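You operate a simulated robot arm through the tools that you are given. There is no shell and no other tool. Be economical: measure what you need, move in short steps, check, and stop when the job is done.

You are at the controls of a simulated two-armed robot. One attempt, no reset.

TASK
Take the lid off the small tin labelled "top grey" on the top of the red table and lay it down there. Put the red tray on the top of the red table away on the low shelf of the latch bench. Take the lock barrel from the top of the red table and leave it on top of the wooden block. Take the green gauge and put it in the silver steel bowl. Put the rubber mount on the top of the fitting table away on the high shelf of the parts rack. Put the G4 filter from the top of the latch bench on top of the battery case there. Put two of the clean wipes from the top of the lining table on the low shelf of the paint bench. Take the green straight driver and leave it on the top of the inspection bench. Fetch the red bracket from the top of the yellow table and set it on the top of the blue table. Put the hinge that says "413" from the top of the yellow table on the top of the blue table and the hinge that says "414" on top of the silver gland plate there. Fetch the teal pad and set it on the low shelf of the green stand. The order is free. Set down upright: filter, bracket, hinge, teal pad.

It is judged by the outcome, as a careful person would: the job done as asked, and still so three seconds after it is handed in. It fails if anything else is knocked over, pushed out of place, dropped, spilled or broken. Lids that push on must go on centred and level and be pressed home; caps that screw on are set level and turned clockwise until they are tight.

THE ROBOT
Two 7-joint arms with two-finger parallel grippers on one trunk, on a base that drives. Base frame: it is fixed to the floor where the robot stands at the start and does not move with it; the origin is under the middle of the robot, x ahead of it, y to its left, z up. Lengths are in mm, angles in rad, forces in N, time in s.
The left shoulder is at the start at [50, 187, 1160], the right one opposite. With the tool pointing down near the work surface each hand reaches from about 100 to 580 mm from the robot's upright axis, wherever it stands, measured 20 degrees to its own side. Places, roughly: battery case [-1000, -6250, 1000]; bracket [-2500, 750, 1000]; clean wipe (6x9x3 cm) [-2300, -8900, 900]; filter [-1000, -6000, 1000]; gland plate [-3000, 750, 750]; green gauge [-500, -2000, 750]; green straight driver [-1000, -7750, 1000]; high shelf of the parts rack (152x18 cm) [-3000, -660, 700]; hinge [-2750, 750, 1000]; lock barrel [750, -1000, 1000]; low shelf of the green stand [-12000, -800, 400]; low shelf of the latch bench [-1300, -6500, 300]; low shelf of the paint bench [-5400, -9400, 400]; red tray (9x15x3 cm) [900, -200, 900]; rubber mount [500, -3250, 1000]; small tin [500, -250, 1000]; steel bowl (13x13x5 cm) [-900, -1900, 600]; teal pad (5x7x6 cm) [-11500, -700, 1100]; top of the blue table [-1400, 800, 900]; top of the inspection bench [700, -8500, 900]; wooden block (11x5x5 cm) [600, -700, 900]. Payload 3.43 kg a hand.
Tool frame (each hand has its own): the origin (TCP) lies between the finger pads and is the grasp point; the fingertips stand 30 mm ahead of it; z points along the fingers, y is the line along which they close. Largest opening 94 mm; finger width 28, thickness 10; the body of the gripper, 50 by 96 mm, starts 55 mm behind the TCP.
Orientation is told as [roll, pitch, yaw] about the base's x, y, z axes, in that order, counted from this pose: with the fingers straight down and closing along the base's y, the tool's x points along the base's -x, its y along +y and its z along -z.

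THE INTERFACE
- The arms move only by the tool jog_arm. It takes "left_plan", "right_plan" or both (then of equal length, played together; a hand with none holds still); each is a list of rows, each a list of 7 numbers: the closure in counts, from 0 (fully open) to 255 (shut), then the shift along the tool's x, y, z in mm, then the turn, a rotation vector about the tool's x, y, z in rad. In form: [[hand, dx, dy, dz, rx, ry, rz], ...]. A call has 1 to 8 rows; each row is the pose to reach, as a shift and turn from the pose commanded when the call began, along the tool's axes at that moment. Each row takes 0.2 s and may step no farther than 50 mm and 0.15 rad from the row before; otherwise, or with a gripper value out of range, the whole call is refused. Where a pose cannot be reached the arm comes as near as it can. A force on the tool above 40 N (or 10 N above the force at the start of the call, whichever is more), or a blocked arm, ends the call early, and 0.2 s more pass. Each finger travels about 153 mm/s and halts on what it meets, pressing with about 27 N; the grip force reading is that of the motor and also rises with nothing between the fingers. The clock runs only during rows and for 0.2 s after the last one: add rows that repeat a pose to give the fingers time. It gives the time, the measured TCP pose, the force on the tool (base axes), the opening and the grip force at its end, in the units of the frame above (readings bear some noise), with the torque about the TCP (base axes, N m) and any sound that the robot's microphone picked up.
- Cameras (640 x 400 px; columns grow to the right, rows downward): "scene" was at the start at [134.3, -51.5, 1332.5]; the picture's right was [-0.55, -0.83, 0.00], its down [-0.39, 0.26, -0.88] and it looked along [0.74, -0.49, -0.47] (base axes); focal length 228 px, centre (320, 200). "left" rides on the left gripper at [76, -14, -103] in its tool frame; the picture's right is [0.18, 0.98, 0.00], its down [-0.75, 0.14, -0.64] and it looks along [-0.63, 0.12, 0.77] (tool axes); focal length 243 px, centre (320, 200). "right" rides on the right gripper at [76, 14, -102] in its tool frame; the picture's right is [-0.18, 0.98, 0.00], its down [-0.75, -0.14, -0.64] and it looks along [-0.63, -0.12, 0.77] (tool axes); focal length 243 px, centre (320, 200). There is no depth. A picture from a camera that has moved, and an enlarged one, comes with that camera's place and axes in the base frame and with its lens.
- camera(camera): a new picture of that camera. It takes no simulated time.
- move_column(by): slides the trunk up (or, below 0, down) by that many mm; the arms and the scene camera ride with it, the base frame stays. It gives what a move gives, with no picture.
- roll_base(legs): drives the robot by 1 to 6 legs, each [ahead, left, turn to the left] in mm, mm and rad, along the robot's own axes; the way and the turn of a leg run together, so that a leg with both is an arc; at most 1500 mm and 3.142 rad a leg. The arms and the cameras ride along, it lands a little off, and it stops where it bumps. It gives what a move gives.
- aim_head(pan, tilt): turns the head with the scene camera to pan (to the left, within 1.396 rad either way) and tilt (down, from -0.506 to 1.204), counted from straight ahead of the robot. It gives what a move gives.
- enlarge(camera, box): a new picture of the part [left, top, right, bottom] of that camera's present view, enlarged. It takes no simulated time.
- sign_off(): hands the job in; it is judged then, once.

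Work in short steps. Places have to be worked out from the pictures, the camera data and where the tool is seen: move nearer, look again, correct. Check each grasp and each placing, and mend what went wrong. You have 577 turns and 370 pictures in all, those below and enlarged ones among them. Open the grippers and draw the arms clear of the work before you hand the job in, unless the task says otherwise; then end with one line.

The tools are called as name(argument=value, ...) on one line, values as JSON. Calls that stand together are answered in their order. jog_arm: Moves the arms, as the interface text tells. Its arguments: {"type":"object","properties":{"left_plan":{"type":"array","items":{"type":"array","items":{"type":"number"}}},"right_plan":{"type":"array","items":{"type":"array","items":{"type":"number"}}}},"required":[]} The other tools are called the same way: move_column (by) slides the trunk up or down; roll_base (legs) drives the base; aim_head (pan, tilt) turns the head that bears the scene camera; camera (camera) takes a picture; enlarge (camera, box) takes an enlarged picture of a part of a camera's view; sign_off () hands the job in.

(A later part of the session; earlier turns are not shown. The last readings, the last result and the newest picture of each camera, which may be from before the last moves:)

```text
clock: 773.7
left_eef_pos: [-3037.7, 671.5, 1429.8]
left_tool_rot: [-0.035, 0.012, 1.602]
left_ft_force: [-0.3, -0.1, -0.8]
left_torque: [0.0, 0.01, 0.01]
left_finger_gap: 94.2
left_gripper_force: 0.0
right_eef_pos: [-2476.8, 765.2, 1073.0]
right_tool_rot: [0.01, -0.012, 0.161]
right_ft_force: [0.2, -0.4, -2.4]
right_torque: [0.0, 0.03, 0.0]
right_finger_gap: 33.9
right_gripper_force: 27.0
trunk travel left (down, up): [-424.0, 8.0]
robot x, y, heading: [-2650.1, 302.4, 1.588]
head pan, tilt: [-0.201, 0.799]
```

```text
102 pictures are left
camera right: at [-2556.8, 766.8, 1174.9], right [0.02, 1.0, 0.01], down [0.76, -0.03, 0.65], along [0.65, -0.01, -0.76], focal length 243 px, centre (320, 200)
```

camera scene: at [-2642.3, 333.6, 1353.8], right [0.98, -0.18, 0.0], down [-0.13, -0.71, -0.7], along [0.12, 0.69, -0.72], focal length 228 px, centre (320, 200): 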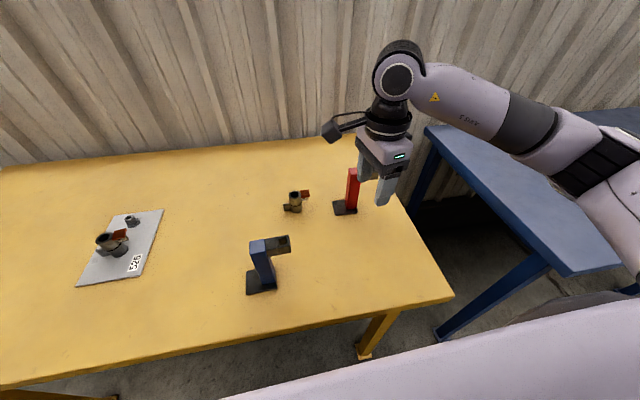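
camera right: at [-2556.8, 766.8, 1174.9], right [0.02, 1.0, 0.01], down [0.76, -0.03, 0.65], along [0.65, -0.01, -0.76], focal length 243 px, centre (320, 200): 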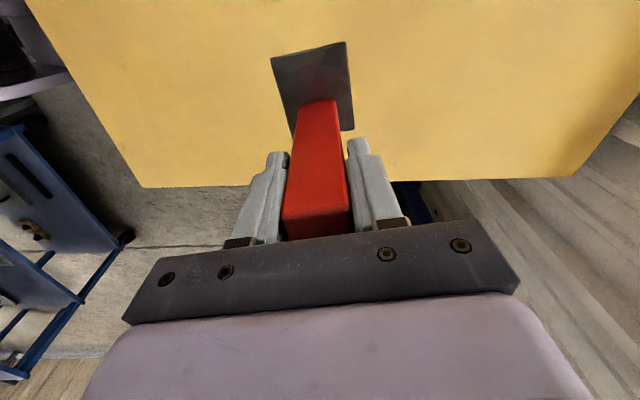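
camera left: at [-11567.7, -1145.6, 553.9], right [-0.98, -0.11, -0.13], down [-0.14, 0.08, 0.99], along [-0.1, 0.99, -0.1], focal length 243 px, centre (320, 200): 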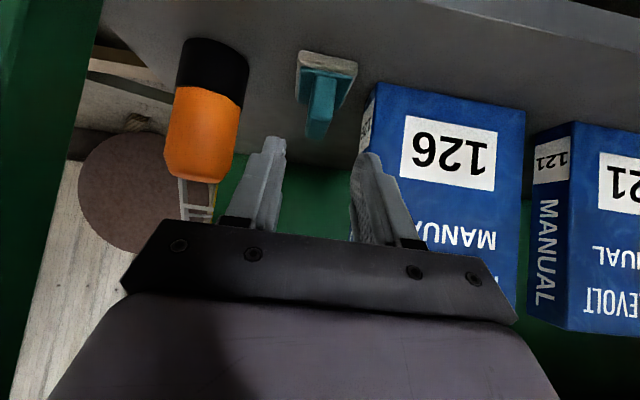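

The bracket is held. Back off and drive right to the blue table, to the left of 413.

roll_base(legs=[[-150, 0, -0.01], [0, -775, 0], [40, 0, 0]])

camera(camera="right")

camera(camera="scene")

```text
clock: 779.3
left_eef_pos: [-2279.7, 570.0, 1428.3]
left_tool_rot: [-0.035, 0.016, 1.607]
left_ft_force: [0.4, 0.7, 0.3]
left_torque: [-0.04, 0.0, 0.0]
left_finger_gap: 93.9
left_gripper_force: 0.0
right_eef_pos: [-1719.9, 665.1, 1072.7]
right_tool_rot: [0.005, -0.011, 0.166]
right_ft_force: [-0.2, 0.7, -2.0]
right_torque: [-0.03, 0.02, 0.02]
right_finger_gap: 34.3
right_gripper_force: 27.0
trunk travel left (down, up): [-424.0, 8.0]
robot x, y, heading: [-1891.2, 202.6, 1.59]
head pan, tilt: [-0.201, 0.799]
```

```text
101 pictures are left
camera right: at [-1799.2, 666.3, 1173.2], right [0.02, 1.0, 0.01], down [0.76, -0.02, 0.65], along [0.65, -0.01, -0.76], focal length 243 px, centre (320, 200)
```

right: 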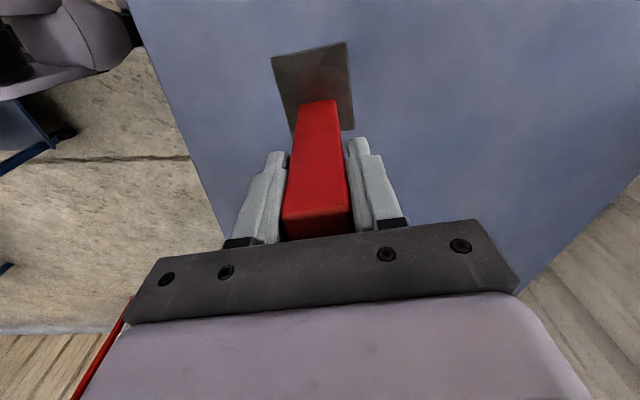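

```text
100 pictures are left
camera scene: at [-1879.6, 340.3, 1353.5], right [0.98, -0.18, 0.0], down [-0.13, -0.71, -0.7], along [0.13, 0.68, -0.72], focal length 228 px, centre (320, 200)
```

scene: 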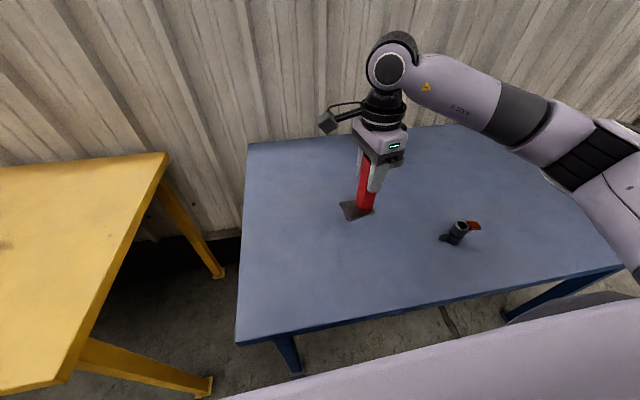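

Clear spot. Lowering toward contact.

jog_arm(right_plan=[[220, 0, 0, 45, 0, 0, 0], [220, 0, 0, 85, 0, 0, 0], [220, 0, 0, 105, 0, 0, 0], [220, 0, 0, 110, 0, 0, 0], [220, 0, 0, 114, 0, 0, 0], [220, 0, 0, 118, 0, 0, 0], [220, 0, 0, 122, 0, 0, 0]])

```text
clock: 780.9
left_eef_pos: [-2280.2, 565.9, 1429.7]
left_tool_rot: [-0.034, 0.011, 1.609]
left_ft_force: [0.5, 0.3, 0.9]
left_torque: [0.02, 0.02, 0.01]
left_finger_gap: 93.7
left_gripper_force: 0.1
right_eef_pos: [-1720.2, 661.8, 952.4]
right_tool_rot: [0.013, -0.012, 0.166]
right_ft_force: [-0.8, -3.2, 18.1]
right_torque: [-0.74, -0.13, 0.01]
right_finger_gap: 33.9
right_gripper_force: 27.2
trunk travel left (down, up): [-424.0, 8.0]
robot x, y, heading: [-1893.5, 203.6, 1.593]
head pan, tilt: [-0.201, 0.799]
```

Contact (18 N). Ease and release, then rise.

jog_arm(right_plan=[[220, 0, 0, -2, 0, 0, 0], [180, 0, 0, -2, 0, 0, 0], [140, 0, 0, -2, 0, 0, 0], [90, 0, 0, -2, 0, 0, 0], [90, 0, 0, -40, 0, 0, 0], [90, 0, 0, -85, 0, 0, 0], [90, 0, 0, -130, 0, 0, 0]])

camera(camera="scene")

```text
clock: 782.5
left_eef_pos: [-2281.1, 566.1, 1429.5]
left_tool_rot: [-0.035, 0.013, 1.608]
left_ft_force: [-0.5, -0.6, 0.4]
left_torque: [0.02, 0.0, -0.01]
left_finger_gap: 94.1
left_gripper_force: 0.0
right_eef_pos: [-1722.2, 662.0, 1083.8]
right_tool_rot: [0.009, -0.013, 0.167]
right_ft_force: [0.1, 0.2, 0.4]
right_torque: [0.02, 0.02, 0.01]
right_finger_gap: 61.0
right_gripper_force: 0.1
trunk travel left (down, up): [-424.0, 8.0]
robot x, y, heading: [-1892.4, 201.1, 1.592]
head pan, tilt: [-0.201, 0.799]
```

```text
99 pictures are left
camera scene: at [-1880.2, 337.1, 1353.9], right [0.98, -0.18, 0.0], down [-0.13, -0.7, -0.7], along [0.13, 0.69, -0.72], focal length 228 px, centre (320, 200)
```

scene: 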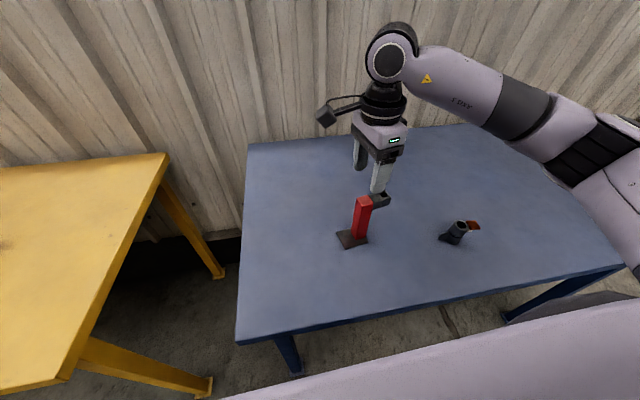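

Both pieces stand on the blue table. Restore the right wrist and drive toward the gauge table.

jog_arm(right_plan=[[90, 10, 0, -10, 0, 0, -0.14], [90, 20, 0, -20, 0, 0, -0.28], [90, 30, 0, -30, 0, 0, -0.42], [90, 30, 0, -40, 0, 0, -0.56], [60, 30, 0, -40, 0, 0, -0.7], [30, 30, 0, -40, 0, 0, -0.84], [0, 30, 0, -40, 0, 0, -0.98], [0, 30, 0, -40, 0, 0, -1.12]])

jog_arm(right_plan=[[0, 0, 0, 0, 0, 0, -0.14], [0, 0, 0, 0, 0, 0, -0.28]])

roll_base(legs=[[-250, 0, -0.02], [0, -1500, 0], [0, 0, -1.571], [0, 0, -1.571]])

aim_head(pan=0, tilt=0.45)

camera(camera="scene")

```text
clock: 784.3
left_eef_pos: [-2279.9, 566.9, 1429.1]
left_tool_rot: [-0.036, 0.012, 1.606]
left_ft_force: [-0.4, 0.2, 0.5]
left_torque: [0.0, -0.02, 0.0]
left_finger_gap: 93.9
left_gripper_force: 0.1
right_eef_pos: [-1750.2, 657.5, 1121.2]
right_tool_rot: [-0.007, -0.013, 1.288]
right_ft_force: [0.6, -0.6, -0.4]
right_torque: [0.0, 0.02, -0.02]
right_finger_gap: 94.0
right_gripper_force: 0.1
trunk travel left (down, up): [-424.0, 8.0]
robot x, y, heading: [-1893.0, 203.8, 1.592]
head pan, tilt: [-0.201, 0.799]
```

```text
clock: 784.9
left_eef_pos: [-2280.0, 567.7, 1429.1]
left_tool_rot: [-0.035, 0.012, 1.607]
left_ft_force: [0.3, 0.7, 0.2]
left_torque: [0.03, -0.02, -0.01]
left_finger_gap: 94.0
left_gripper_force: 0.1
right_eef_pos: [-1750.4, 656.3, 1119.4]
right_tool_rot: [-0.011, -0.013, 1.566]
right_ft_force: [-0.2, 0.3, 0.1]
right_torque: [-0.04, 0.01, 0.01]
right_finger_gap: 94.0
right_gripper_force: 0.0
trunk travel left (down, up): [-424.0, 8.0]
robot x, y, heading: [-1890.9, 203.3, 1.585]
head pan, tilt: [-0.201, 0.799]
```

```text
clock: 801.5
left_eef_pos: [27.9, -391.9, 1429.4]
left_tool_rot: [-0.034, 0.012, -1.507]
left_ft_force: [0.4, -0.6, -0.5]
left_torque: [-0.01, -0.01, 0.03]
left_finger_gap: 93.9
left_gripper_force: 0.1
right_eef_pos: [-498.7, -496.4, 1120.1]
right_tool_rot: [-0.009, -0.013, -1.55]
right_ft_force: [-0.1, -0.1, -1.0]
right_torque: [-0.01, -0.01, 0.03]
right_finger_gap: 94.0
right_gripper_force: 0.0
trunk travel left (down, up): [-424.0, 8.0]
robot x, y, heading: [-365.1, -36.4, -1.526]
head pan, tilt: [-0.201, 0.799]
```

```text
clock: 802.3
left_eef_pos: [28.3, -391.7, 1428.8]
left_tool_rot: [-0.034, 0.014, -1.508]
left_ft_force: [-0.2, 0.3, 0.9]
left_torque: [0.01, 0.05, -0.04]
left_finger_gap: 93.8
left_gripper_force: 0.0
right_eef_pos: [-497.8, -496.0, 1120.3]
right_tool_rot: [-0.01, -0.014, -1.55]
right_ft_force: [0.3, 0.6, 0.4]
right_torque: [-0.05, 0.01, 0.0]
right_finger_gap: 94.4
right_gripper_force: 0.1
trunk travel left (down, up): [-424.0, 8.0]
robot x, y, heading: [-365.1, -34.6, -1.525]
head pan, tilt: [0.0, 0.45]
```

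```text
98 pictures are left
camera scene: at [-360.9, -187.3, 1384.2], right [-1.0, -0.04, 0.0], down [-0.02, 0.44, -0.9], along [0.04, -0.9, -0.44], focal length 228 px, centre (320, 200)
```

scene: 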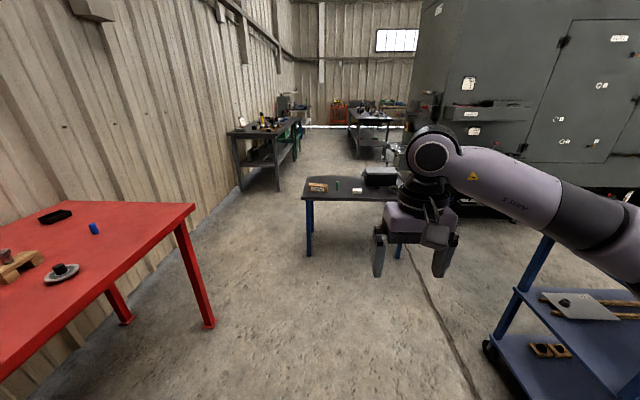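

The gauge table is ahead, with a green piece near (-418,-1714). Driving up to it.

roll_base(legs=[[0, 0, -0.046], [0, 90, 0], [1150, 0, 0]])

aim_head(pan=-0.2, tilt=0.7)

camera(camera="scene")

camera(camera="right")

```text
clock: 809.1
left_eef_pos: [88.3, -1525.3, 1428.3]
left_tool_rot: [-0.035, 0.014, -1.565]
left_ft_force: [-0.2, -0.5, 0.3]
left_torque: [0.02, -0.01, -0.03]
left_finger_gap: 94.0
left_gripper_force: 0.1
right_eef_pos: [-443.4, -1598.8, 1120.8]
right_tool_rot: [-0.01, -0.011, -1.607]
right_ft_force: [0.4, -0.5, -0.9]
right_torque: [0.02, -0.03, 0.04]
right_finger_gap: 94.1
right_gripper_force: 0.1
trunk travel left (down, up): [-424.0, 8.0]
robot x, y, heading: [-286.3, -1149.2, -1.58]
head pan, tilt: [0.0, 0.45]
```

```text
clock: 809.9
left_eef_pos: [88.3, -1525.2, 1428.6]
left_tool_rot: [-0.035, 0.012, -1.565]
left_ft_force: [0.0, 0.0, 0.5]
left_torque: [0.02, 0.0, -0.01]
left_finger_gap: 94.0
left_gripper_force: 0.0
right_eef_pos: [-443.8, -1597.8, 1120.4]
right_tool_rot: [-0.011, -0.013, -1.607]
right_ft_force: [-0.4, -1.3, 0.2]
right_torque: [-0.01, 0.01, 0.0]
right_finger_gap: 93.8
right_gripper_force: 0.1
trunk travel left (down, up): [-424.0, 8.0]
robot x, y, heading: [-285.3, -1145.3, -1.586]
head pan, tilt: [-0.201, 0.7]
```

```text
97 pictures are left
camera scene: at [-304.9, -1289.3, 1362.2], right [-0.98, 0.21, 0.0], down [0.14, 0.63, -0.77], along [-0.16, -0.75, -0.64], focal length 228 px, centre (320, 200)
```

scene: 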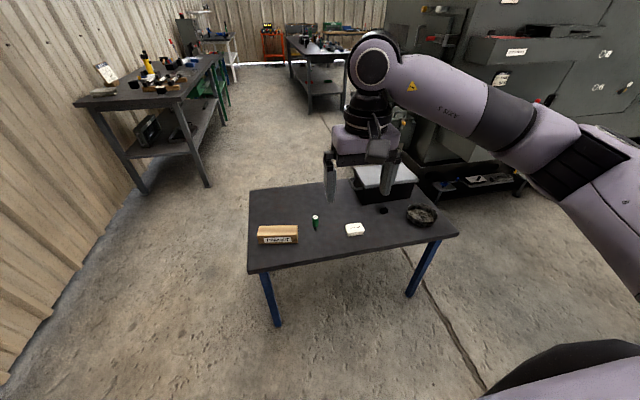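

```text
96 pictures are left
camera right: at [-425.6, -1520.1, 1221.4], right [0.98, -0.22, -0.01], down [-0.16, -0.74, 0.65], along [-0.15, -0.63, -0.76], focal length 243 px, centre (320, 200)
```

right: 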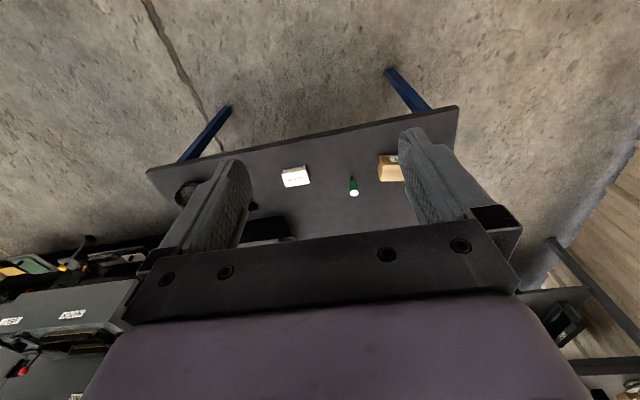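

I'll enlarge the table items.

enlarge(camera="scene", box=[240, 160, 470, 280])

```text
2.78 times, centred on (355, 220) of scene
camera zoom: at [-304.9, -1289.3, 1362.2], right [-0.98, 0.21, 0.0], down [0.14, 0.63, -0.77], along [-0.16, -0.75, -0.64], focal length 634 px, centre (223, 144)
```

zoom: 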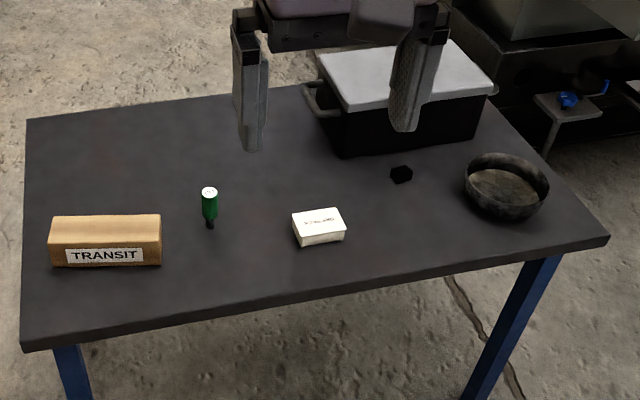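

The gauge stands at ≈(-423,-1895), top ≈763; the bowl is near (-826,-1833). I'll stand at (-400,-1400) turned left 0.36 rad for a comfortable right-hand reach, with the trunk lowered 150.

roll_base(legs=[[0, -110, 0], [255, 0, 0], [0, 0, 0.366]])

move_column(by=-150)

camera(camera="right")

camera(camera="scene")

```text
clock: 813.6
left_eef_pos: [86.2, -1617.1, 1428.7]
left_tool_rot: [-0.035, 0.013, -1.198]
left_ft_force: [0.4, 0.4, 0.4]
left_torque: [-0.01, 0.02, -0.02]
left_finger_gap: 94.1
left_gripper_force: 0.0
right_eef_pos: [-384.9, -1877.4, 1120.4]
right_tool_rot: [-0.011, -0.012, -1.241]
right_ft_force: [0.2, -0.2, -0.2]
right_torque: [0.0, -0.04, 0.01]
right_finger_gap: 94.0
right_gripper_force: 0.0
trunk travel left (down, up): [-424.0, 8.0]
robot x, y, heading: [-397.8, -1399.7, -1.216]
head pan, tilt: [-0.201, 0.7]
```

```text
clock: 815.4
left_eef_pos: [86.6, -1618.5, 1280.9]
left_tool_rot: [-0.034, 0.012, -1.2]
left_ft_force: [0.8, -0.3, -0.2]
left_torque: [0.0, -0.01, -0.02]
left_finger_gap: 94.1
left_gripper_force: 0.0
right_eef_pos: [-384.5, -1876.3, 970.5]
right_tool_rot: [-0.01, -0.013, -1.241]
right_ft_force: [-0.3, -0.2, 0.1]
right_torque: [0.03, -0.02, -0.01]
right_finger_gap: 94.1
right_gripper_force: 0.0
trunk travel left (down, up): [-274.0, 158.0]
robot x, y, heading: [-396.9, -1399.7, -1.22]
head pan, tilt: [-0.201, 0.7]
```

```text
94 pictures are left
camera right: at [-395.8, -1798.3, 1071.5], right [0.99, 0.14, -0.01], down [0.12, -0.75, 0.65], along [0.09, -0.65, -0.76], focal length 243 px, centre (320, 200)
```

right: 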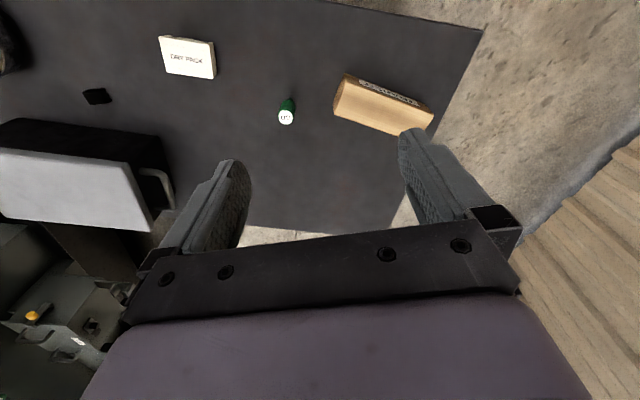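

```text
93 pictures are left
camera scene: at [-366.9, -1539.8, 1212.2], right [-0.99, -0.15, 0.0], down [-0.1, 0.64, -0.77], along [0.12, -0.76, -0.64], focal length 228 px, centre (320, 200)
```

scene: 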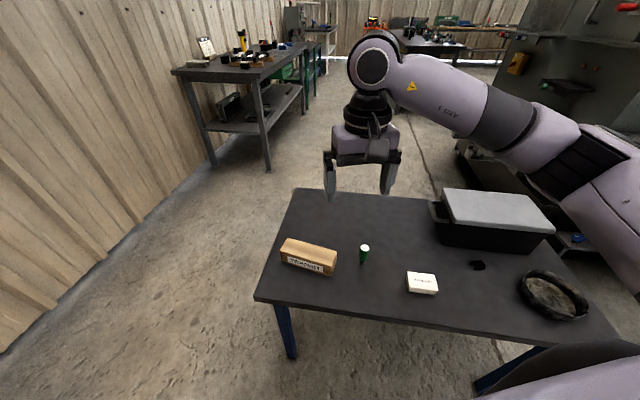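

Better triangulation: gauge at (-427,-1940) with top ≈727. I'll nudge the base and descend to z≈800 above it.

roll_base(legs=[[40, -20, 0]])

jog_arm(right_plan=[[40, -2, -14, 40, 0, 0, 0], [60, -4, -28, 80, 0, 0, 0], [60, -6, -42, 120, 0, 0, 0], [60, -6, -42, 165, 0, 0, 0], [60, -6, -42, 165, 0, 0, 0]])

camera(camera="right")

```text
clock: 816.3
left_eef_pos: [79.5, -1663.9, 1279.7]
left_tool_rot: [-0.035, 0.015, -1.198]
left_ft_force: [0.2, -0.1, 0.3]
left_torque: [0.02, 0.01, -0.02]
left_finger_gap: 94.2
left_gripper_force: 0.0
right_eef_pos: [-389.4, -1923.7, 970.0]
right_tool_rot: [-0.011, -0.011, -1.241]
right_ft_force: [0.0, -0.5, 0.0]
right_torque: [0.0, 0.01, -0.01]
right_finger_gap: 94.1
right_gripper_force: 0.0
trunk travel left (down, up): [-274.0, 158.0]
robot x, y, heading: [-401.2, -1440.6, -1.215]
head pan, tilt: [-0.201, 0.7]
```

```text
clock: 817.5
left_eef_pos: [81.4, -1663.4, 1280.1]
left_tool_rot: [-0.034, 0.014, -1.199]
left_ft_force: [-0.1, 0.6, -0.8]
left_torque: [0.0, -0.03, -0.01]
left_finger_gap: 93.8
left_gripper_force: 0.1
right_eef_pos: [-428.4, -1946.6, 805.1]
right_tool_rot: [-0.01, -0.012, -1.241]
right_ft_force: [0.2, -0.6, 0.3]
right_torque: [0.01, 0.01, 0.0]
right_finger_gap: 72.0
right_gripper_force: 0.0
trunk travel left (down, up): [-274.0, 158.0]
robot x, y, heading: [-406.4, -1445.4, -1.218]
head pan, tilt: [-0.201, 0.7]
```

```text
92 pictures are left
camera right: at [-439.2, -1866.0, 905.8], right [0.99, 0.14, -0.01], down [0.12, -0.75, 0.65], along [0.09, -0.65, -0.76], focal length 243 px, centre (320, 200)
```

right: 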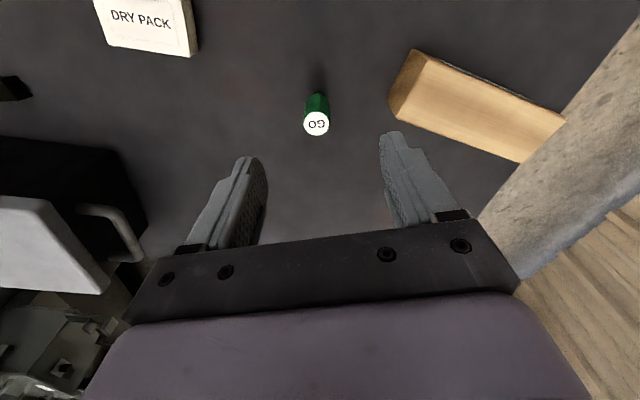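

The "GO" gauge is right below at (-431,-1942), top 727. Descend 88, close, lift.

jog_arm(right_plan=[[60, 5, -1, 40, 0, 0, 0], [80, 5, -1, 70, 0, 0, 0], [80, 5, -1, 88, 0, 0, 0], [80, 5, -1, 88, 0, 0, 0]])

camera(camera="right")

```text
clock: 818.5
left_eef_pos: [81.9, -1664.3, 1280.2]
left_tool_rot: [-0.036, 0.014, -1.199]
left_ft_force: [0.0, 0.3, -0.2]
left_torque: [0.0, -0.05, -0.01]
left_finger_gap: 93.9
left_gripper_force: 0.2
right_eef_pos: [-432.3, -1940.8, 716.4]
right_tool_rot: [-0.01, -0.013, -1.241]
right_ft_force: [-0.2, -0.1, 0.0]
right_torque: [0.0, -0.01, 0.02]
right_finger_gap: 64.4
right_gripper_force: 0.0
trunk travel left (down, up): [-274.0, 158.0]
robot x, y, heading: [-405.3, -1444.4, -1.219]
head pan, tilt: [-0.201, 0.7]
```

```text
91 pictures are left
camera right: at [-441.8, -1861.6, 817.5], right [0.99, 0.14, -0.01], down [0.11, -0.75, 0.65], along [0.09, -0.65, -0.76], focal length 243 px, centre (320, 200)
```

right: 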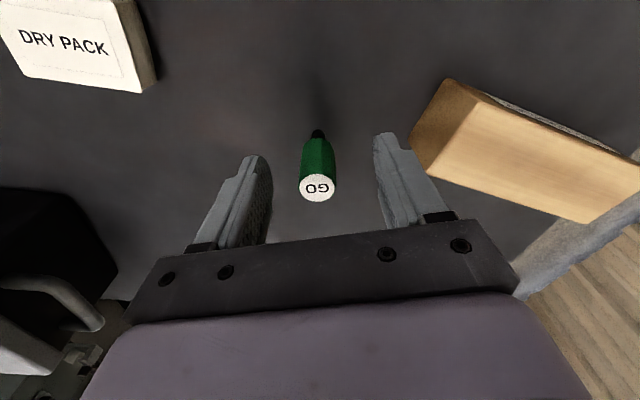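

jog_arm(right_plan=[[80, 0, 0, 8, 0, 0, 0], [140, 0, 0, 8, 0, 0, 0], [190, 0, 0, 8, 0, 0, 0], [235, 0, 0, 8, 0, 0, 0], [235, 0, 0, 8, 0, 0, 0], [235, 0, 0, -30, 0, 0, 0], [235, 0, 0, -75, 0, 0, 0], [235, 0, 0, -120, 0, 0, 0]])

camera(camera="right")

```text
clock: 820.3
left_eef_pos: [81.7, -1663.1, 1279.5]
left_tool_rot: [-0.034, 0.012, -1.199]
left_ft_force: [0.3, 0.3, 0.1]
left_torque: [0.0, 0.0, 0.01]
left_finger_gap: 94.0
left_gripper_force: 0.2
right_eef_pos: [-431.7, -1936.3, 836.9]
right_tool_rot: [-0.011, -0.013, -1.24]
right_ft_force: [0.7, -0.3, -1.1]
right_torque: [-0.01, -0.01, 0.01]
right_finger_gap: 23.1
right_gripper_force: 27.3
trunk travel left (down, up): [-274.0, 158.0]
robot x, y, heading: [-397.7, -1446.2, -1.216]
head pan, tilt: [-0.201, 0.7]
```

```text
90 pictures are left
camera right: at [-442.1, -1856.8, 937.3], right [0.99, 0.14, -0.01], down [0.12, -0.75, 0.65], along [0.09, -0.65, -0.76], focal length 243 px, centre (320, 200)
```

right: 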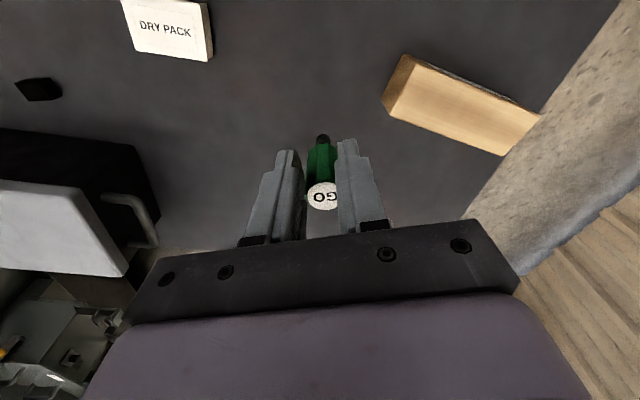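

The gauge is held. The bowl is at ≈(-847,-1865). Raise, square up and drive right to it.

jog_arm(right_plan=[[235, 0, 0, -40, 0, 0, 0], [235, 0, 0, -80, 0, 0, 0], [235, 20, 0, -110, 0, 0, 0]])

roll_base(legs=[[-30, 0, 0], [0, 0, -0.355], [0, -250, 0]])

camera(camera="right")

camera(camera="scene")

```text
clock: 821.1
left_eef_pos: [81.4, -1662.8, 1279.0]
left_tool_rot: [-0.036, 0.014, -1.199]
left_ft_force: [0.7, 0.7, 0.5]
left_torque: [-0.02, -0.04, -0.03]
left_finger_gap: 94.4
left_gripper_force: 0.1
right_eef_pos: [-435.4, -1916.7, 945.9]
right_tool_rot: [-0.01, -0.012, -1.24]
right_ft_force: [-0.3, 1.2, -1.1]
right_torque: [0.01, 0.01, 0.0]
right_finger_gap: 22.8
right_gripper_force: 27.0
trunk travel left (down, up): [-274.0, 158.0]
robot x, y, heading: [-405.8, -1445.3, -1.215]
head pan, tilt: [-0.201, 0.7]
```

```text
clock: 824.4
left_eef_pos: [-285.5, -1789.0, 1279.9]
left_tool_rot: [-0.035, 0.015, -1.551]
left_ft_force: [-0.5, -0.1, -0.2]
left_torque: [0.01, -0.02, -0.02]
left_finger_gap: 93.9
left_gripper_force: 0.1
right_eef_pos: [-858.8, -1849.0, 946.0]
right_tool_rot: [-0.011, -0.012, -1.592]
right_ft_force: [-0.2, 0.6, -1.3]
right_torque: [0.04, 0.0, 0.02]
right_finger_gap: 22.6
right_gripper_force: 27.4
trunk travel left (down, up): [-274.0, 158.0]
robot x, y, heading: [-665.8, -1416.4, -1.569]
head pan, tilt: [-0.201, 0.7]
```

```text
89 pictures are left
camera right: at [-841.6, -1770.7, 1047.0], right [0.98, -0.2, -0.01], down [-0.15, -0.74, 0.65], along [-0.14, -0.64, -0.76], focal length 243 px, centre (320, 200)
```

right: 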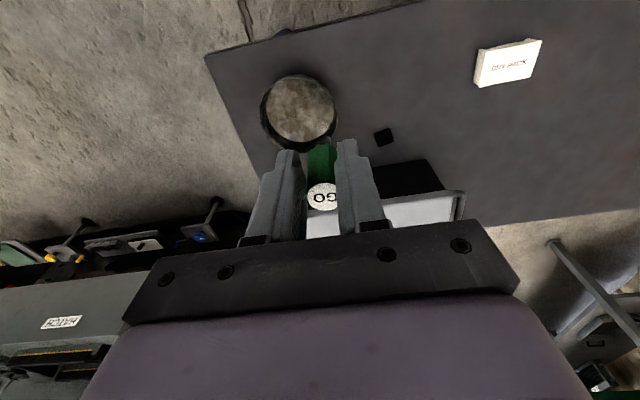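

```text
88 pictures are left
camera scene: at [-683.6, -1559.5, 1212.1], right [-0.98, 0.2, 0.0], down [0.13, 0.63, -0.76], along [-0.15, -0.75, -0.64], focal length 228 px, centre (320, 200)
```

scene: 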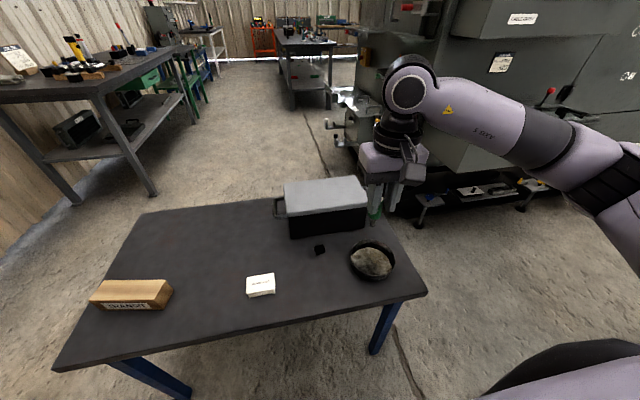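

Bowl centre ≈(-886,-1878). Move above it and lower the gauge inside.

jog_arm(right_plan=[[235, -10, -9, 20, 0, 0, 0], [235, -20, -18, 45, 0, 0, 0], [235, -29, -27, 80, 0, 0, 0], [235, -29, -27, 120, 0, 0, 0], [235, -29, -27, 150, 0, 0, 0], [235, -29, -27, 150, 0, 0, 0]])

camera(camera="right")

```text
clock: 825.8
left_eef_pos: [-285.5, -1788.5, 1279.8]
left_tool_rot: [-0.035, 0.014, -1.549]
left_ft_force: [-0.1, -1.0, -0.4]
left_torque: [-0.01, -0.06, -0.01]
left_finger_gap: 93.9
left_gripper_force: 0.1
right_eef_pos: [-886.3, -1880.4, 797.9]
right_tool_rot: [-0.012, -0.013, -1.592]
right_ft_force: [-1.1, 0.8, -1.9]
right_torque: [0.04, 0.01, 0.0]
right_finger_gap: 22.5
right_gripper_force: 26.8
trunk travel left (down, up): [-274.0, 158.0]
robot x, y, heading: [-665.7, -1418.8, -1.573]
head pan, tilt: [-0.201, 0.7]
```

```text
87 pictures are left
camera right: at [-869.6, -1801.6, 898.1], right [0.98, -0.2, -0.01], down [-0.15, -0.74, 0.65], along [-0.14, -0.64, -0.76], focal length 243 px, centre (320, 200)
```

right: 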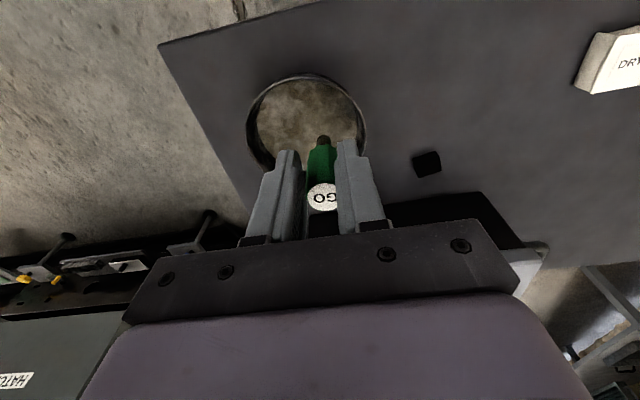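

Slight correction of 9 mm, then lower into the bowl.

jog_arm(right_plan=[[235, 0, -8, 10, 0, 0, 0], [235, 0, -9, 40, 0, 0, 0], [235, 0, -9, 65, 0, 0, 0], [235, 0, -9, 76, 0, 0, 0]])

camera(camera="right")

enlarge(camera="scene", box=[310, 180, 450, 300])

```text
clock: 826.8
left_eef_pos: [-285.4, -1789.5, 1280.8]
left_tool_rot: [-0.033, 0.013, -1.552]
left_ft_force: [0.5, -0.5, -0.5]
left_torque: [0.0, 0.02, 0.02]
left_finger_gap: 94.1
left_gripper_force: 0.1
right_eef_pos: [-896.6, -1881.8, 720.7]
right_tool_rot: [-0.011, -0.011, -1.59]
right_ft_force: [-0.1, 0.3, -1.5]
right_torque: [0.02, 0.0, 0.0]
right_finger_gap: 22.8
right_gripper_force: 26.8
trunk travel left (down, up): [-274.0, 158.0]
robot x, y, heading: [-667.7, -1419.1, -1.569]
head pan, tilt: [-0.201, 0.7]
```

```text
86 pictures are left
camera right: at [-879.5, -1804.0, 820.5], right [0.98, -0.2, -0.01], down [-0.15, -0.74, 0.65], along [-0.14, -0.64, -0.76], focal length 243 px, centre (320, 200)
```

right: 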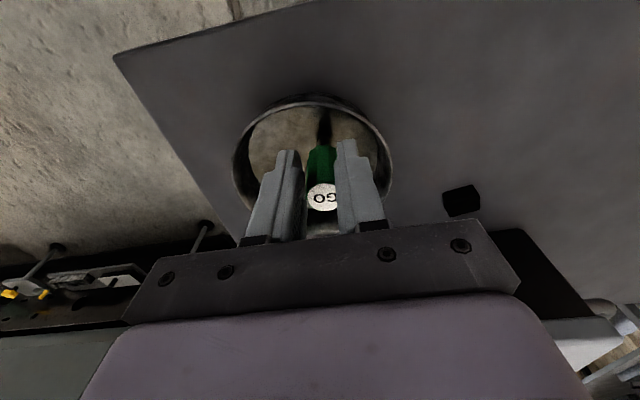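

```text
3.33 times, centred on (380, 240) of scene
camera zoom: at [-683.1, -1559.5, 1212.1], right [-0.98, 0.2, 0.0], down [0.13, 0.63, -0.76], along [-0.15, -0.75, -0.64], focal length 759 px, centre (120, 67)
```

zoom: 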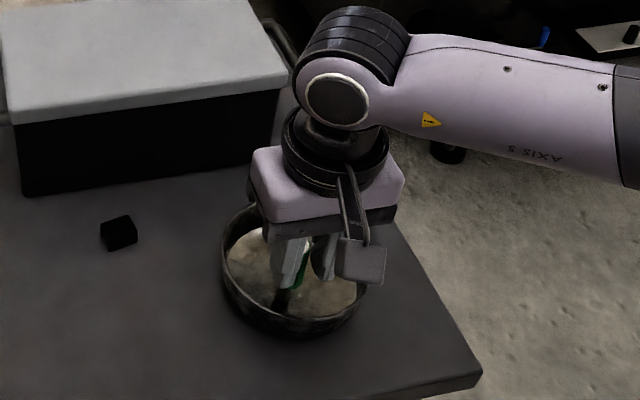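

Well inside the bowl. Lower until it touches.

jog_arm(right_plan=[[235, 0, 0, 5, 0, 0, 0], [235, 0, 0, 10, 0, 0, 0], [235, 0, 0, 15, 0, 0, 0], [235, 0, 0, 20, 0, 0, 0]])

```text
clock: 827.8
left_eef_pos: [-285.8, -1788.7, 1279.3]
left_tool_rot: [-0.034, 0.014, -1.549]
left_ft_force: [0.2, -0.6, -0.2]
left_torque: [0.01, 0.01, -0.01]
left_finger_gap: 94.1
left_gripper_force: 0.1
right_eef_pos: [-895.8, -1880.8, 700.6]
right_tool_rot: [-0.012, -0.011, -1.591]
right_ft_force: [-0.5, 0.0, 0.5]
right_torque: [0.01, 0.05, 0.02]
right_finger_gap: 7.2
right_gripper_force: 0.1
trunk travel left (down, up): [-274.0, 158.0]
robot x, y, heading: [-663.7, -1417.0, -1.565]
head pan, tilt: [-0.201, 0.7]
```

The fingers closed (7 mm): the gauge slipped free. I'll check where it is.

camera(camera="right")

enlarge(camera="scene", box=[310, 180, 450, 300])

```text
84 pictures are left
camera right: at [-879.5, -1802.7, 801.0], right [0.98, -0.2, -0.01], down [-0.15, -0.74, 0.65], along [-0.14, -0.64, -0.76], focal length 243 px, centre (320, 200)
```

right: 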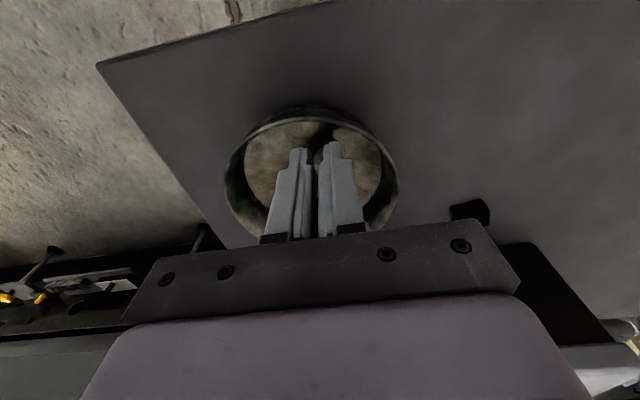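

```text
3.33 times, centred on (380, 240) of scene
camera zoom: at [-683.2, -1559.7, 1212.0], right [-0.98, 0.2, 0.0], down [0.13, 0.63, -0.76], along [-0.15, -0.75, -0.64], focal length 759 px, centre (120, 67)
```

zoom: 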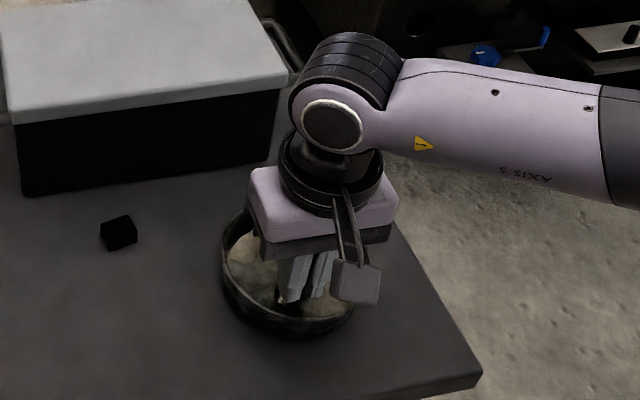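

Greenish shine inside the bowl suggests it's in there. Rise and look.

jog_arm(right_plan=[[235, 0, 0, -40, 0, 0, 0], [235, 0, 0, -80, 0, 0, 0], [235, 0, 0, -120, 0, 0, 0], [235, 0, 0, -160, 0, 0, 0], [235, 0, 0, -200, 0, 0, 0]])

enlarge(camera="right", box=[200, 20, 420, 200])

```text
clock: 829.0
left_eef_pos: [-284.7, -1788.0, 1279.7]
left_tool_rot: [-0.034, 0.011, -1.549]
left_ft_force: [-0.1, -0.3, -0.1]
left_torque: [-0.05, -0.01, 0.03]
left_finger_gap: 94.1
left_gripper_force: 0.0
right_eef_pos: [-893.7, -1877.2, 903.2]
right_tool_rot: [-0.01, -0.01, -1.593]
right_ft_force: [0.4, 0.4, -0.1]
right_torque: [0.01, -0.03, 0.02]
right_finger_gap: 7.2
right_gripper_force: 0.2
trunk travel left (down, up): [-274.0, 158.0]
robot x, y, heading: [-663.9, -1416.9, -1.567]
head pan, tilt: [-0.201, 0.7]
```

```text
2.22 times, centred on (310, 110) of right
camera zoom: at [-876.9, -1798.6, 1003.6], right [0.98, -0.2, -0.01], down [-0.15, -0.74, 0.65], along [-0.14, -0.64, -0.76], focal length 539 px, centre (342, 400)
```

zoom: 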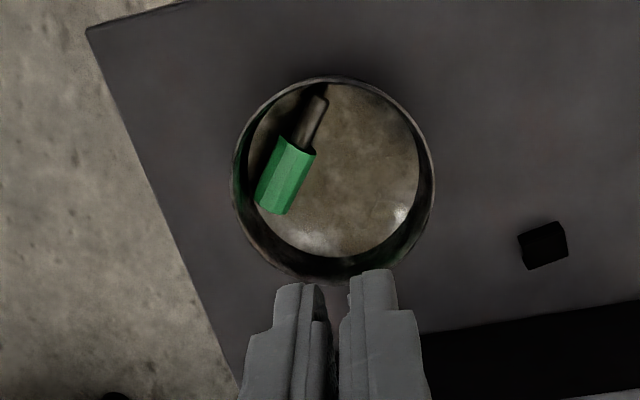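

The gauge lies in the bowl. Last item: the rubber mount. Raise the trunk and drive to the fitting table.

move_column(by=155)

roll_base(legs=[[100, 794, 0], [800, 0, 0], [300, -230, 0], [350, 0, 0], [0, 0, 1.567]])

aim_head(pan=-0.1, tilt=0.55)

camera(camera="scene")

```text
clock: 830.8
left_eef_pos: [-284.8, -1789.0, 1434.7]
left_tool_rot: [-0.034, 0.014, -1.55]
left_ft_force: [-0.5, -0.5, -1.3]
left_torque: [-0.04, 0.04, 0.02]
left_finger_gap: 93.8
left_gripper_force: 0.1
right_eef_pos: [-893.4, -1877.1, 1056.5]
right_tool_rot: [-0.011, -0.01, -1.593]
right_ft_force: [-0.2, 0.1, -0.1]
right_torque: [0.04, 0.0, 0.0]
right_finger_gap: 7.3
right_gripper_force: 0.0
trunk travel left (down, up): [-429.0, 3.0]
robot x, y, heading: [-667.0, -1417.6, -1.57]
head pan, tilt: [-0.201, 0.7]
```

```text
clock: 837.9
left_eef_pos: [491.9, -2492.8, 1433.3]
left_tool_rot: [-0.036, 0.017, -1.589]
left_ft_force: [-0.8, 0.3, -0.3]
left_torque: [-0.04, 0.0, -0.01]
left_finger_gap: 94.0
left_gripper_force: 0.1
right_eef_pos: [-118.7, -2558.2, 1057.8]
right_tool_rot: [-0.011, -0.013, -1.632]
right_ft_force: [0.1, -0.4, 0.8]
right_torque: [-0.03, 0.02, -0.01]
right_finger_gap: 7.6
right_gripper_force: 0.1
trunk travel left (down, up): [-429.0, 3.0]
robot x, y, heading: [128.7, -2105.1, -1.606]
head pan, tilt: [-0.201, 0.7]
stopped in leg 2: the robot was blocked; the commanded pose is now the measured one
```

```text
clock: 838.6
left_eef_pos: [491.9, -2493.7, 1432.7]
left_tool_rot: [-0.036, 0.02, -1.589]
left_ft_force: [-0.4, 0.6, -0.3]
left_torque: [0.03, 0.0, -0.02]
left_finger_gap: 94.2
left_gripper_force: 0.1
right_eef_pos: [-119.6, -2558.3, 1056.4]
right_tool_rot: [-0.011, -0.011, -1.633]
right_ft_force: [-0.8, 0.2, 0.9]
right_torque: [-0.01, 0.02, 0.0]
right_finger_gap: 7.2
right_gripper_force: 0.1
trunk travel left (down, up): [-429.0, 3.0]
robot x, y, heading: [125.9, -2108.1, -1.605]
head pan, tilt: [-0.099, 0.55]
```

```text
81 pictures are left
camera scene: at [110.9, -2254.8, 1380.2], right [-0.99, 0.14, 0.0], down [0.07, 0.52, -0.85], along [-0.12, -0.84, -0.52], focal length 228 px, centre (320, 200)
```

scene: 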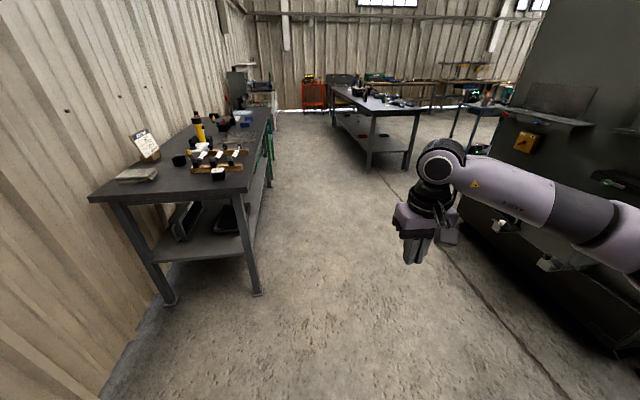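

Something low (probably a table leg) stopped me. I'll step left to clear, raise the hand, and go around to face the fitting table from the aisle.

roll_base(legs=[[0, 70, 0.035], [480, 0, 0], [150, -240, 0], [330, 0, 0]])

jog_arm(right_plan=[[120, 20, 0, -40, 0, 0, 0], [60, 50, 0, -75, 0, 0, 0], [0, 80, 0, -110, 0, 0, 0]])

roll_base(legs=[[0, 0, 1.571]])

camera(camera="scene")

```text
clock: 845.4
left_eef_pos: [323.2, -3446.5, 1432.0]
left_tool_rot: [-0.035, 0.02, -1.562]
left_ft_force: [0.2, 0.0, -0.3]
left_torque: [0.01, -0.01, -0.01]
left_finger_gap: 94.0
left_gripper_force: 0.0
right_eef_pos: [-286.0, -3527.8, 1057.4]
right_tool_rot: [-0.009, -0.01, -1.602]
right_ft_force: [0.0, 0.2, -1.1]
right_torque: [0.02, -0.03, 0.02]
right_finger_gap: 7.4
right_gripper_force: 0.1
trunk travel left (down, up): [-429.0, 3.0]
robot x, y, heading: [-53.0, -3066.1, -1.579]
head pan, tilt: [-0.099, 0.55]
```

```text
clock: 846.2
left_eef_pos: [322.2, -3444.2, 1434.5]
left_tool_rot: [-0.035, 0.018, -1.56]
left_ft_force: [-0.1, 0.1, 1.7]
left_torque: [-0.04, 0.02, 0.02]
left_finger_gap: 94.0
left_gripper_force: 0.2
right_eef_pos: [-283.2, -3448.2, 1165.5]
right_tool_rot: [-0.013, -0.009, -1.602]
right_ft_force: [-0.2, -0.9, 1.0]
right_torque: [-0.03, 0.01, -0.02]
right_finger_gap: 94.3
right_gripper_force: 0.1
trunk travel left (down, up): [-429.0, 3.0]
robot x, y, heading: [-57.1, -3071.8, -1.576]
head pan, tilt: [-0.099, 0.55]
```

```text
clock: 850.5
left_eef_pos: [325.4, -2692.8, 1432.6]
left_tool_rot: [-0.036, 0.017, 0.004]
left_ft_force: [-0.2, 0.0, 0.1]
left_torque: [-0.01, 0.01, 0.0]
left_finger_gap: 94.1
left_gripper_force: 0.0
right_eef_pos: [323.8, -3299.3, 1165.8]
right_tool_rot: [-0.01, -0.011, -0.039]
right_ft_force: [-0.9, 0.5, 0.4]
right_torque: [0.02, 0.01, -0.02]
right_finger_gap: 94.2
right_gripper_force: 0.1
trunk travel left (down, up): [-429.0, 3.0]
robot x, y, heading: [-58.0, -3067.4, -0.01]
head pan, tilt: [-0.099, 0.55]
```

```text
80 pictures are left
camera scene: at [92.5, -3079.9, 1380.3], right [-0.11, -0.99, 0.0], down [-0.52, 0.06, -0.85], along [0.85, -0.1, -0.52], focal length 228 px, centre (320, 200)
```

scene: 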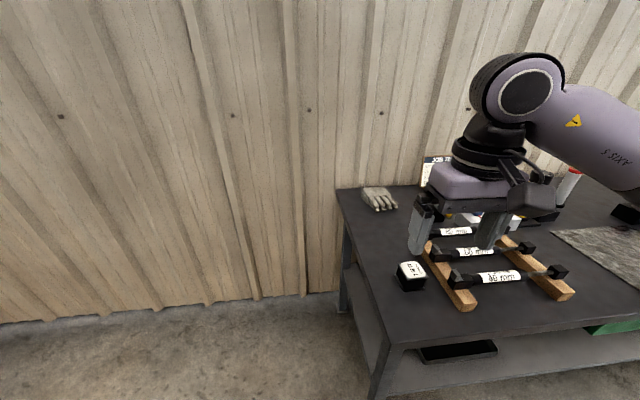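

enlarge(camera="scene", box=[340, 170, 640, 340])

camera(camera="right")

```text
2.13 times, centred on (490, 255) of scene
camera zoom: at [92.5, -3079.9, 1380.3], right [-0.11, -0.99, 0.0], down [-0.52, 0.06, -0.85], along [0.85, -0.1, -0.52], focal length 486 px, centre (-43, 83)
```

zoom: 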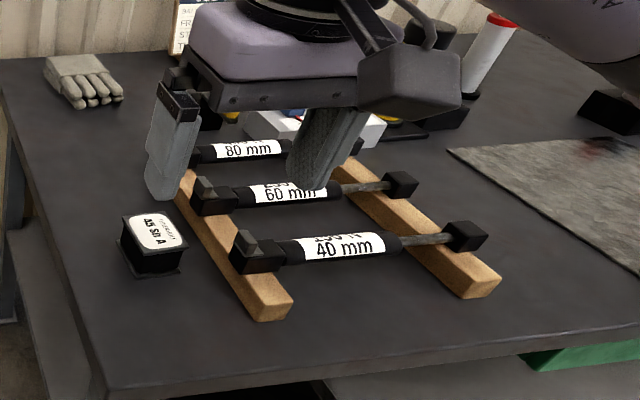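

```text
78 pictures are left
camera right: at [247.2, -3279.7, 1266.4], right [0.22, 0.98, -0.01], down [0.74, -0.16, 0.65], along [0.63, -0.15, -0.76], focal length 243 px, centre (320, 200)
```

right: 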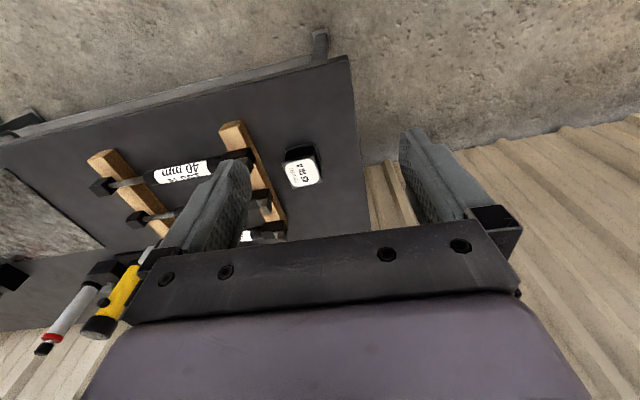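

The black block labelled "Sh A" is the rubber mount, at ≈(446,-3352) with its top ≈950. Step in and bring the hand over it.

roll_base(legs=[[60, -60, 0.01]])

jog_arm(right_plan=[[0, -20, 2, 30, 0, 0, 0], [0, -40, 4, 60, 0, 0, 0], [0, -60, 6, 90, 0, 0, 0], [0, -62, 7, 120, 0, 0, 0]])

camera(camera="right")

```text
clock: 851.5
left_eef_pos: [382.9, -2750.2, 1432.0]
left_tool_rot: [-0.033, 0.017, 0.013]
left_ft_force: [0.2, 0.0, -0.2]
left_torque: [-0.01, 0.0, 0.01]
left_finger_gap: 94.1
left_gripper_force: 0.1
right_eef_pos: [387.0, -3355.5, 1164.8]
right_tool_rot: [-0.011, -0.01, -0.027]
right_ft_force: [-0.4, -1.0, -0.3]
right_torque: [0.01, 0.02, 0.01]
right_finger_gap: 94.1
right_gripper_force: 0.1
trunk travel left (down, up): [-429.0, 3.0]
robot x, y, heading: [3.3, -3130.7, -0.002]
head pan, tilt: [-0.099, 0.55]
```

```text
clock: 852.5
left_eef_pos: [380.4, -2750.1, 1432.4]
left_tool_rot: [-0.037, 0.018, 0.014]
left_ft_force: [0.0, 0.5, -0.3]
left_torque: [0.05, 0.01, 0.01]
left_finger_gap: 94.0
left_gripper_force: 0.0
right_eef_pos: [449.7, -3351.1, 1046.1]
right_tool_rot: [-0.01, -0.012, -0.029]
right_ft_force: [-0.4, -0.6, 0.3]
right_torque: [-0.01, -0.01, -0.01]
right_finger_gap: 94.0
right_gripper_force: 0.0
trunk travel left (down, up): [-429.0, 3.0]
robot x, y, heading: [2.7, -3127.2, -0.003]
head pan, tilt: [-0.099, 0.55]
```

```text
77 pictures are left
camera right: at [372.8, -3331.9, 1147.0], right [0.21, 0.98, -0.01], down [0.74, -0.15, 0.65], along [0.64, -0.14, -0.76], focal length 243 px, centre (320, 200)
```

right: 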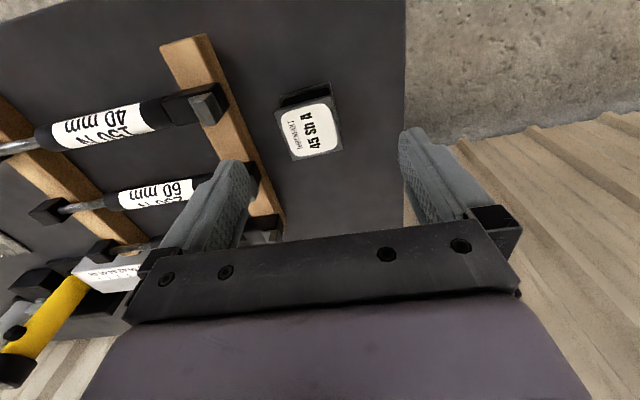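

Refined: mount at (473,-3365), top ≈919, turned ~14°. Align, rotate 0.25 and descend to z≈965.

jog_arm(right_plan=[[0, -12, -7, 10, 0, 0, -0.12], [0, -23, -14, 30, 0, 0, -0.25], [0, -23, -14, 60, 0, 0, -0.25], [0, -23, -14, 80, 0, 0, -0.25]])

camera(camera="right")

```text
clock: 853.5
left_eef_pos: [381.5, -2748.7, 1431.8]
left_tool_rot: [-0.034, 0.017, 0.013]
left_ft_force: [0.4, 1.0, -0.1]
left_torque: [0.03, 0.03, -0.01]
left_finger_gap: 93.9
left_gripper_force: 0.2
right_eef_pos: [474.5, -3365.5, 965.7]
right_tool_rot: [-0.014, -0.01, 0.225]
right_ft_force: [-0.9, -0.2, 0.0]
right_torque: [-0.05, -0.01, -0.03]
right_finger_gap: 94.1
right_gripper_force: 0.0
trunk travel left (down, up): [-429.0, 3.0]
robot x, y, heading: [6.8, -3129.2, -0.002]
head pan, tilt: [-0.099, 0.55]
```

```text
76 pictures are left
camera right: at [395.6, -3365.7, 1067.2], right [-0.04, 1.0, -0.01], down [0.76, 0.04, 0.65], along [0.65, 0.02, -0.76], focal length 243 px, centre (320, 200)
```

right: 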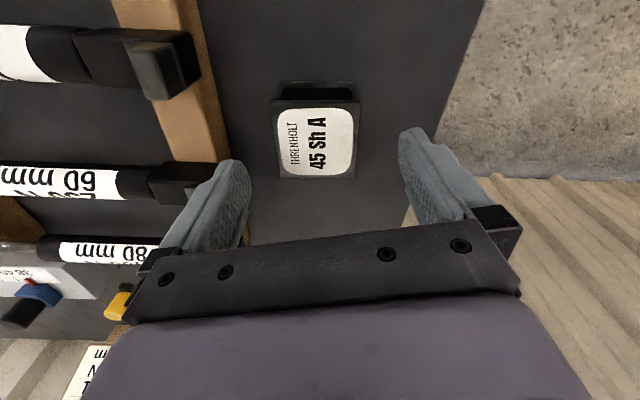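

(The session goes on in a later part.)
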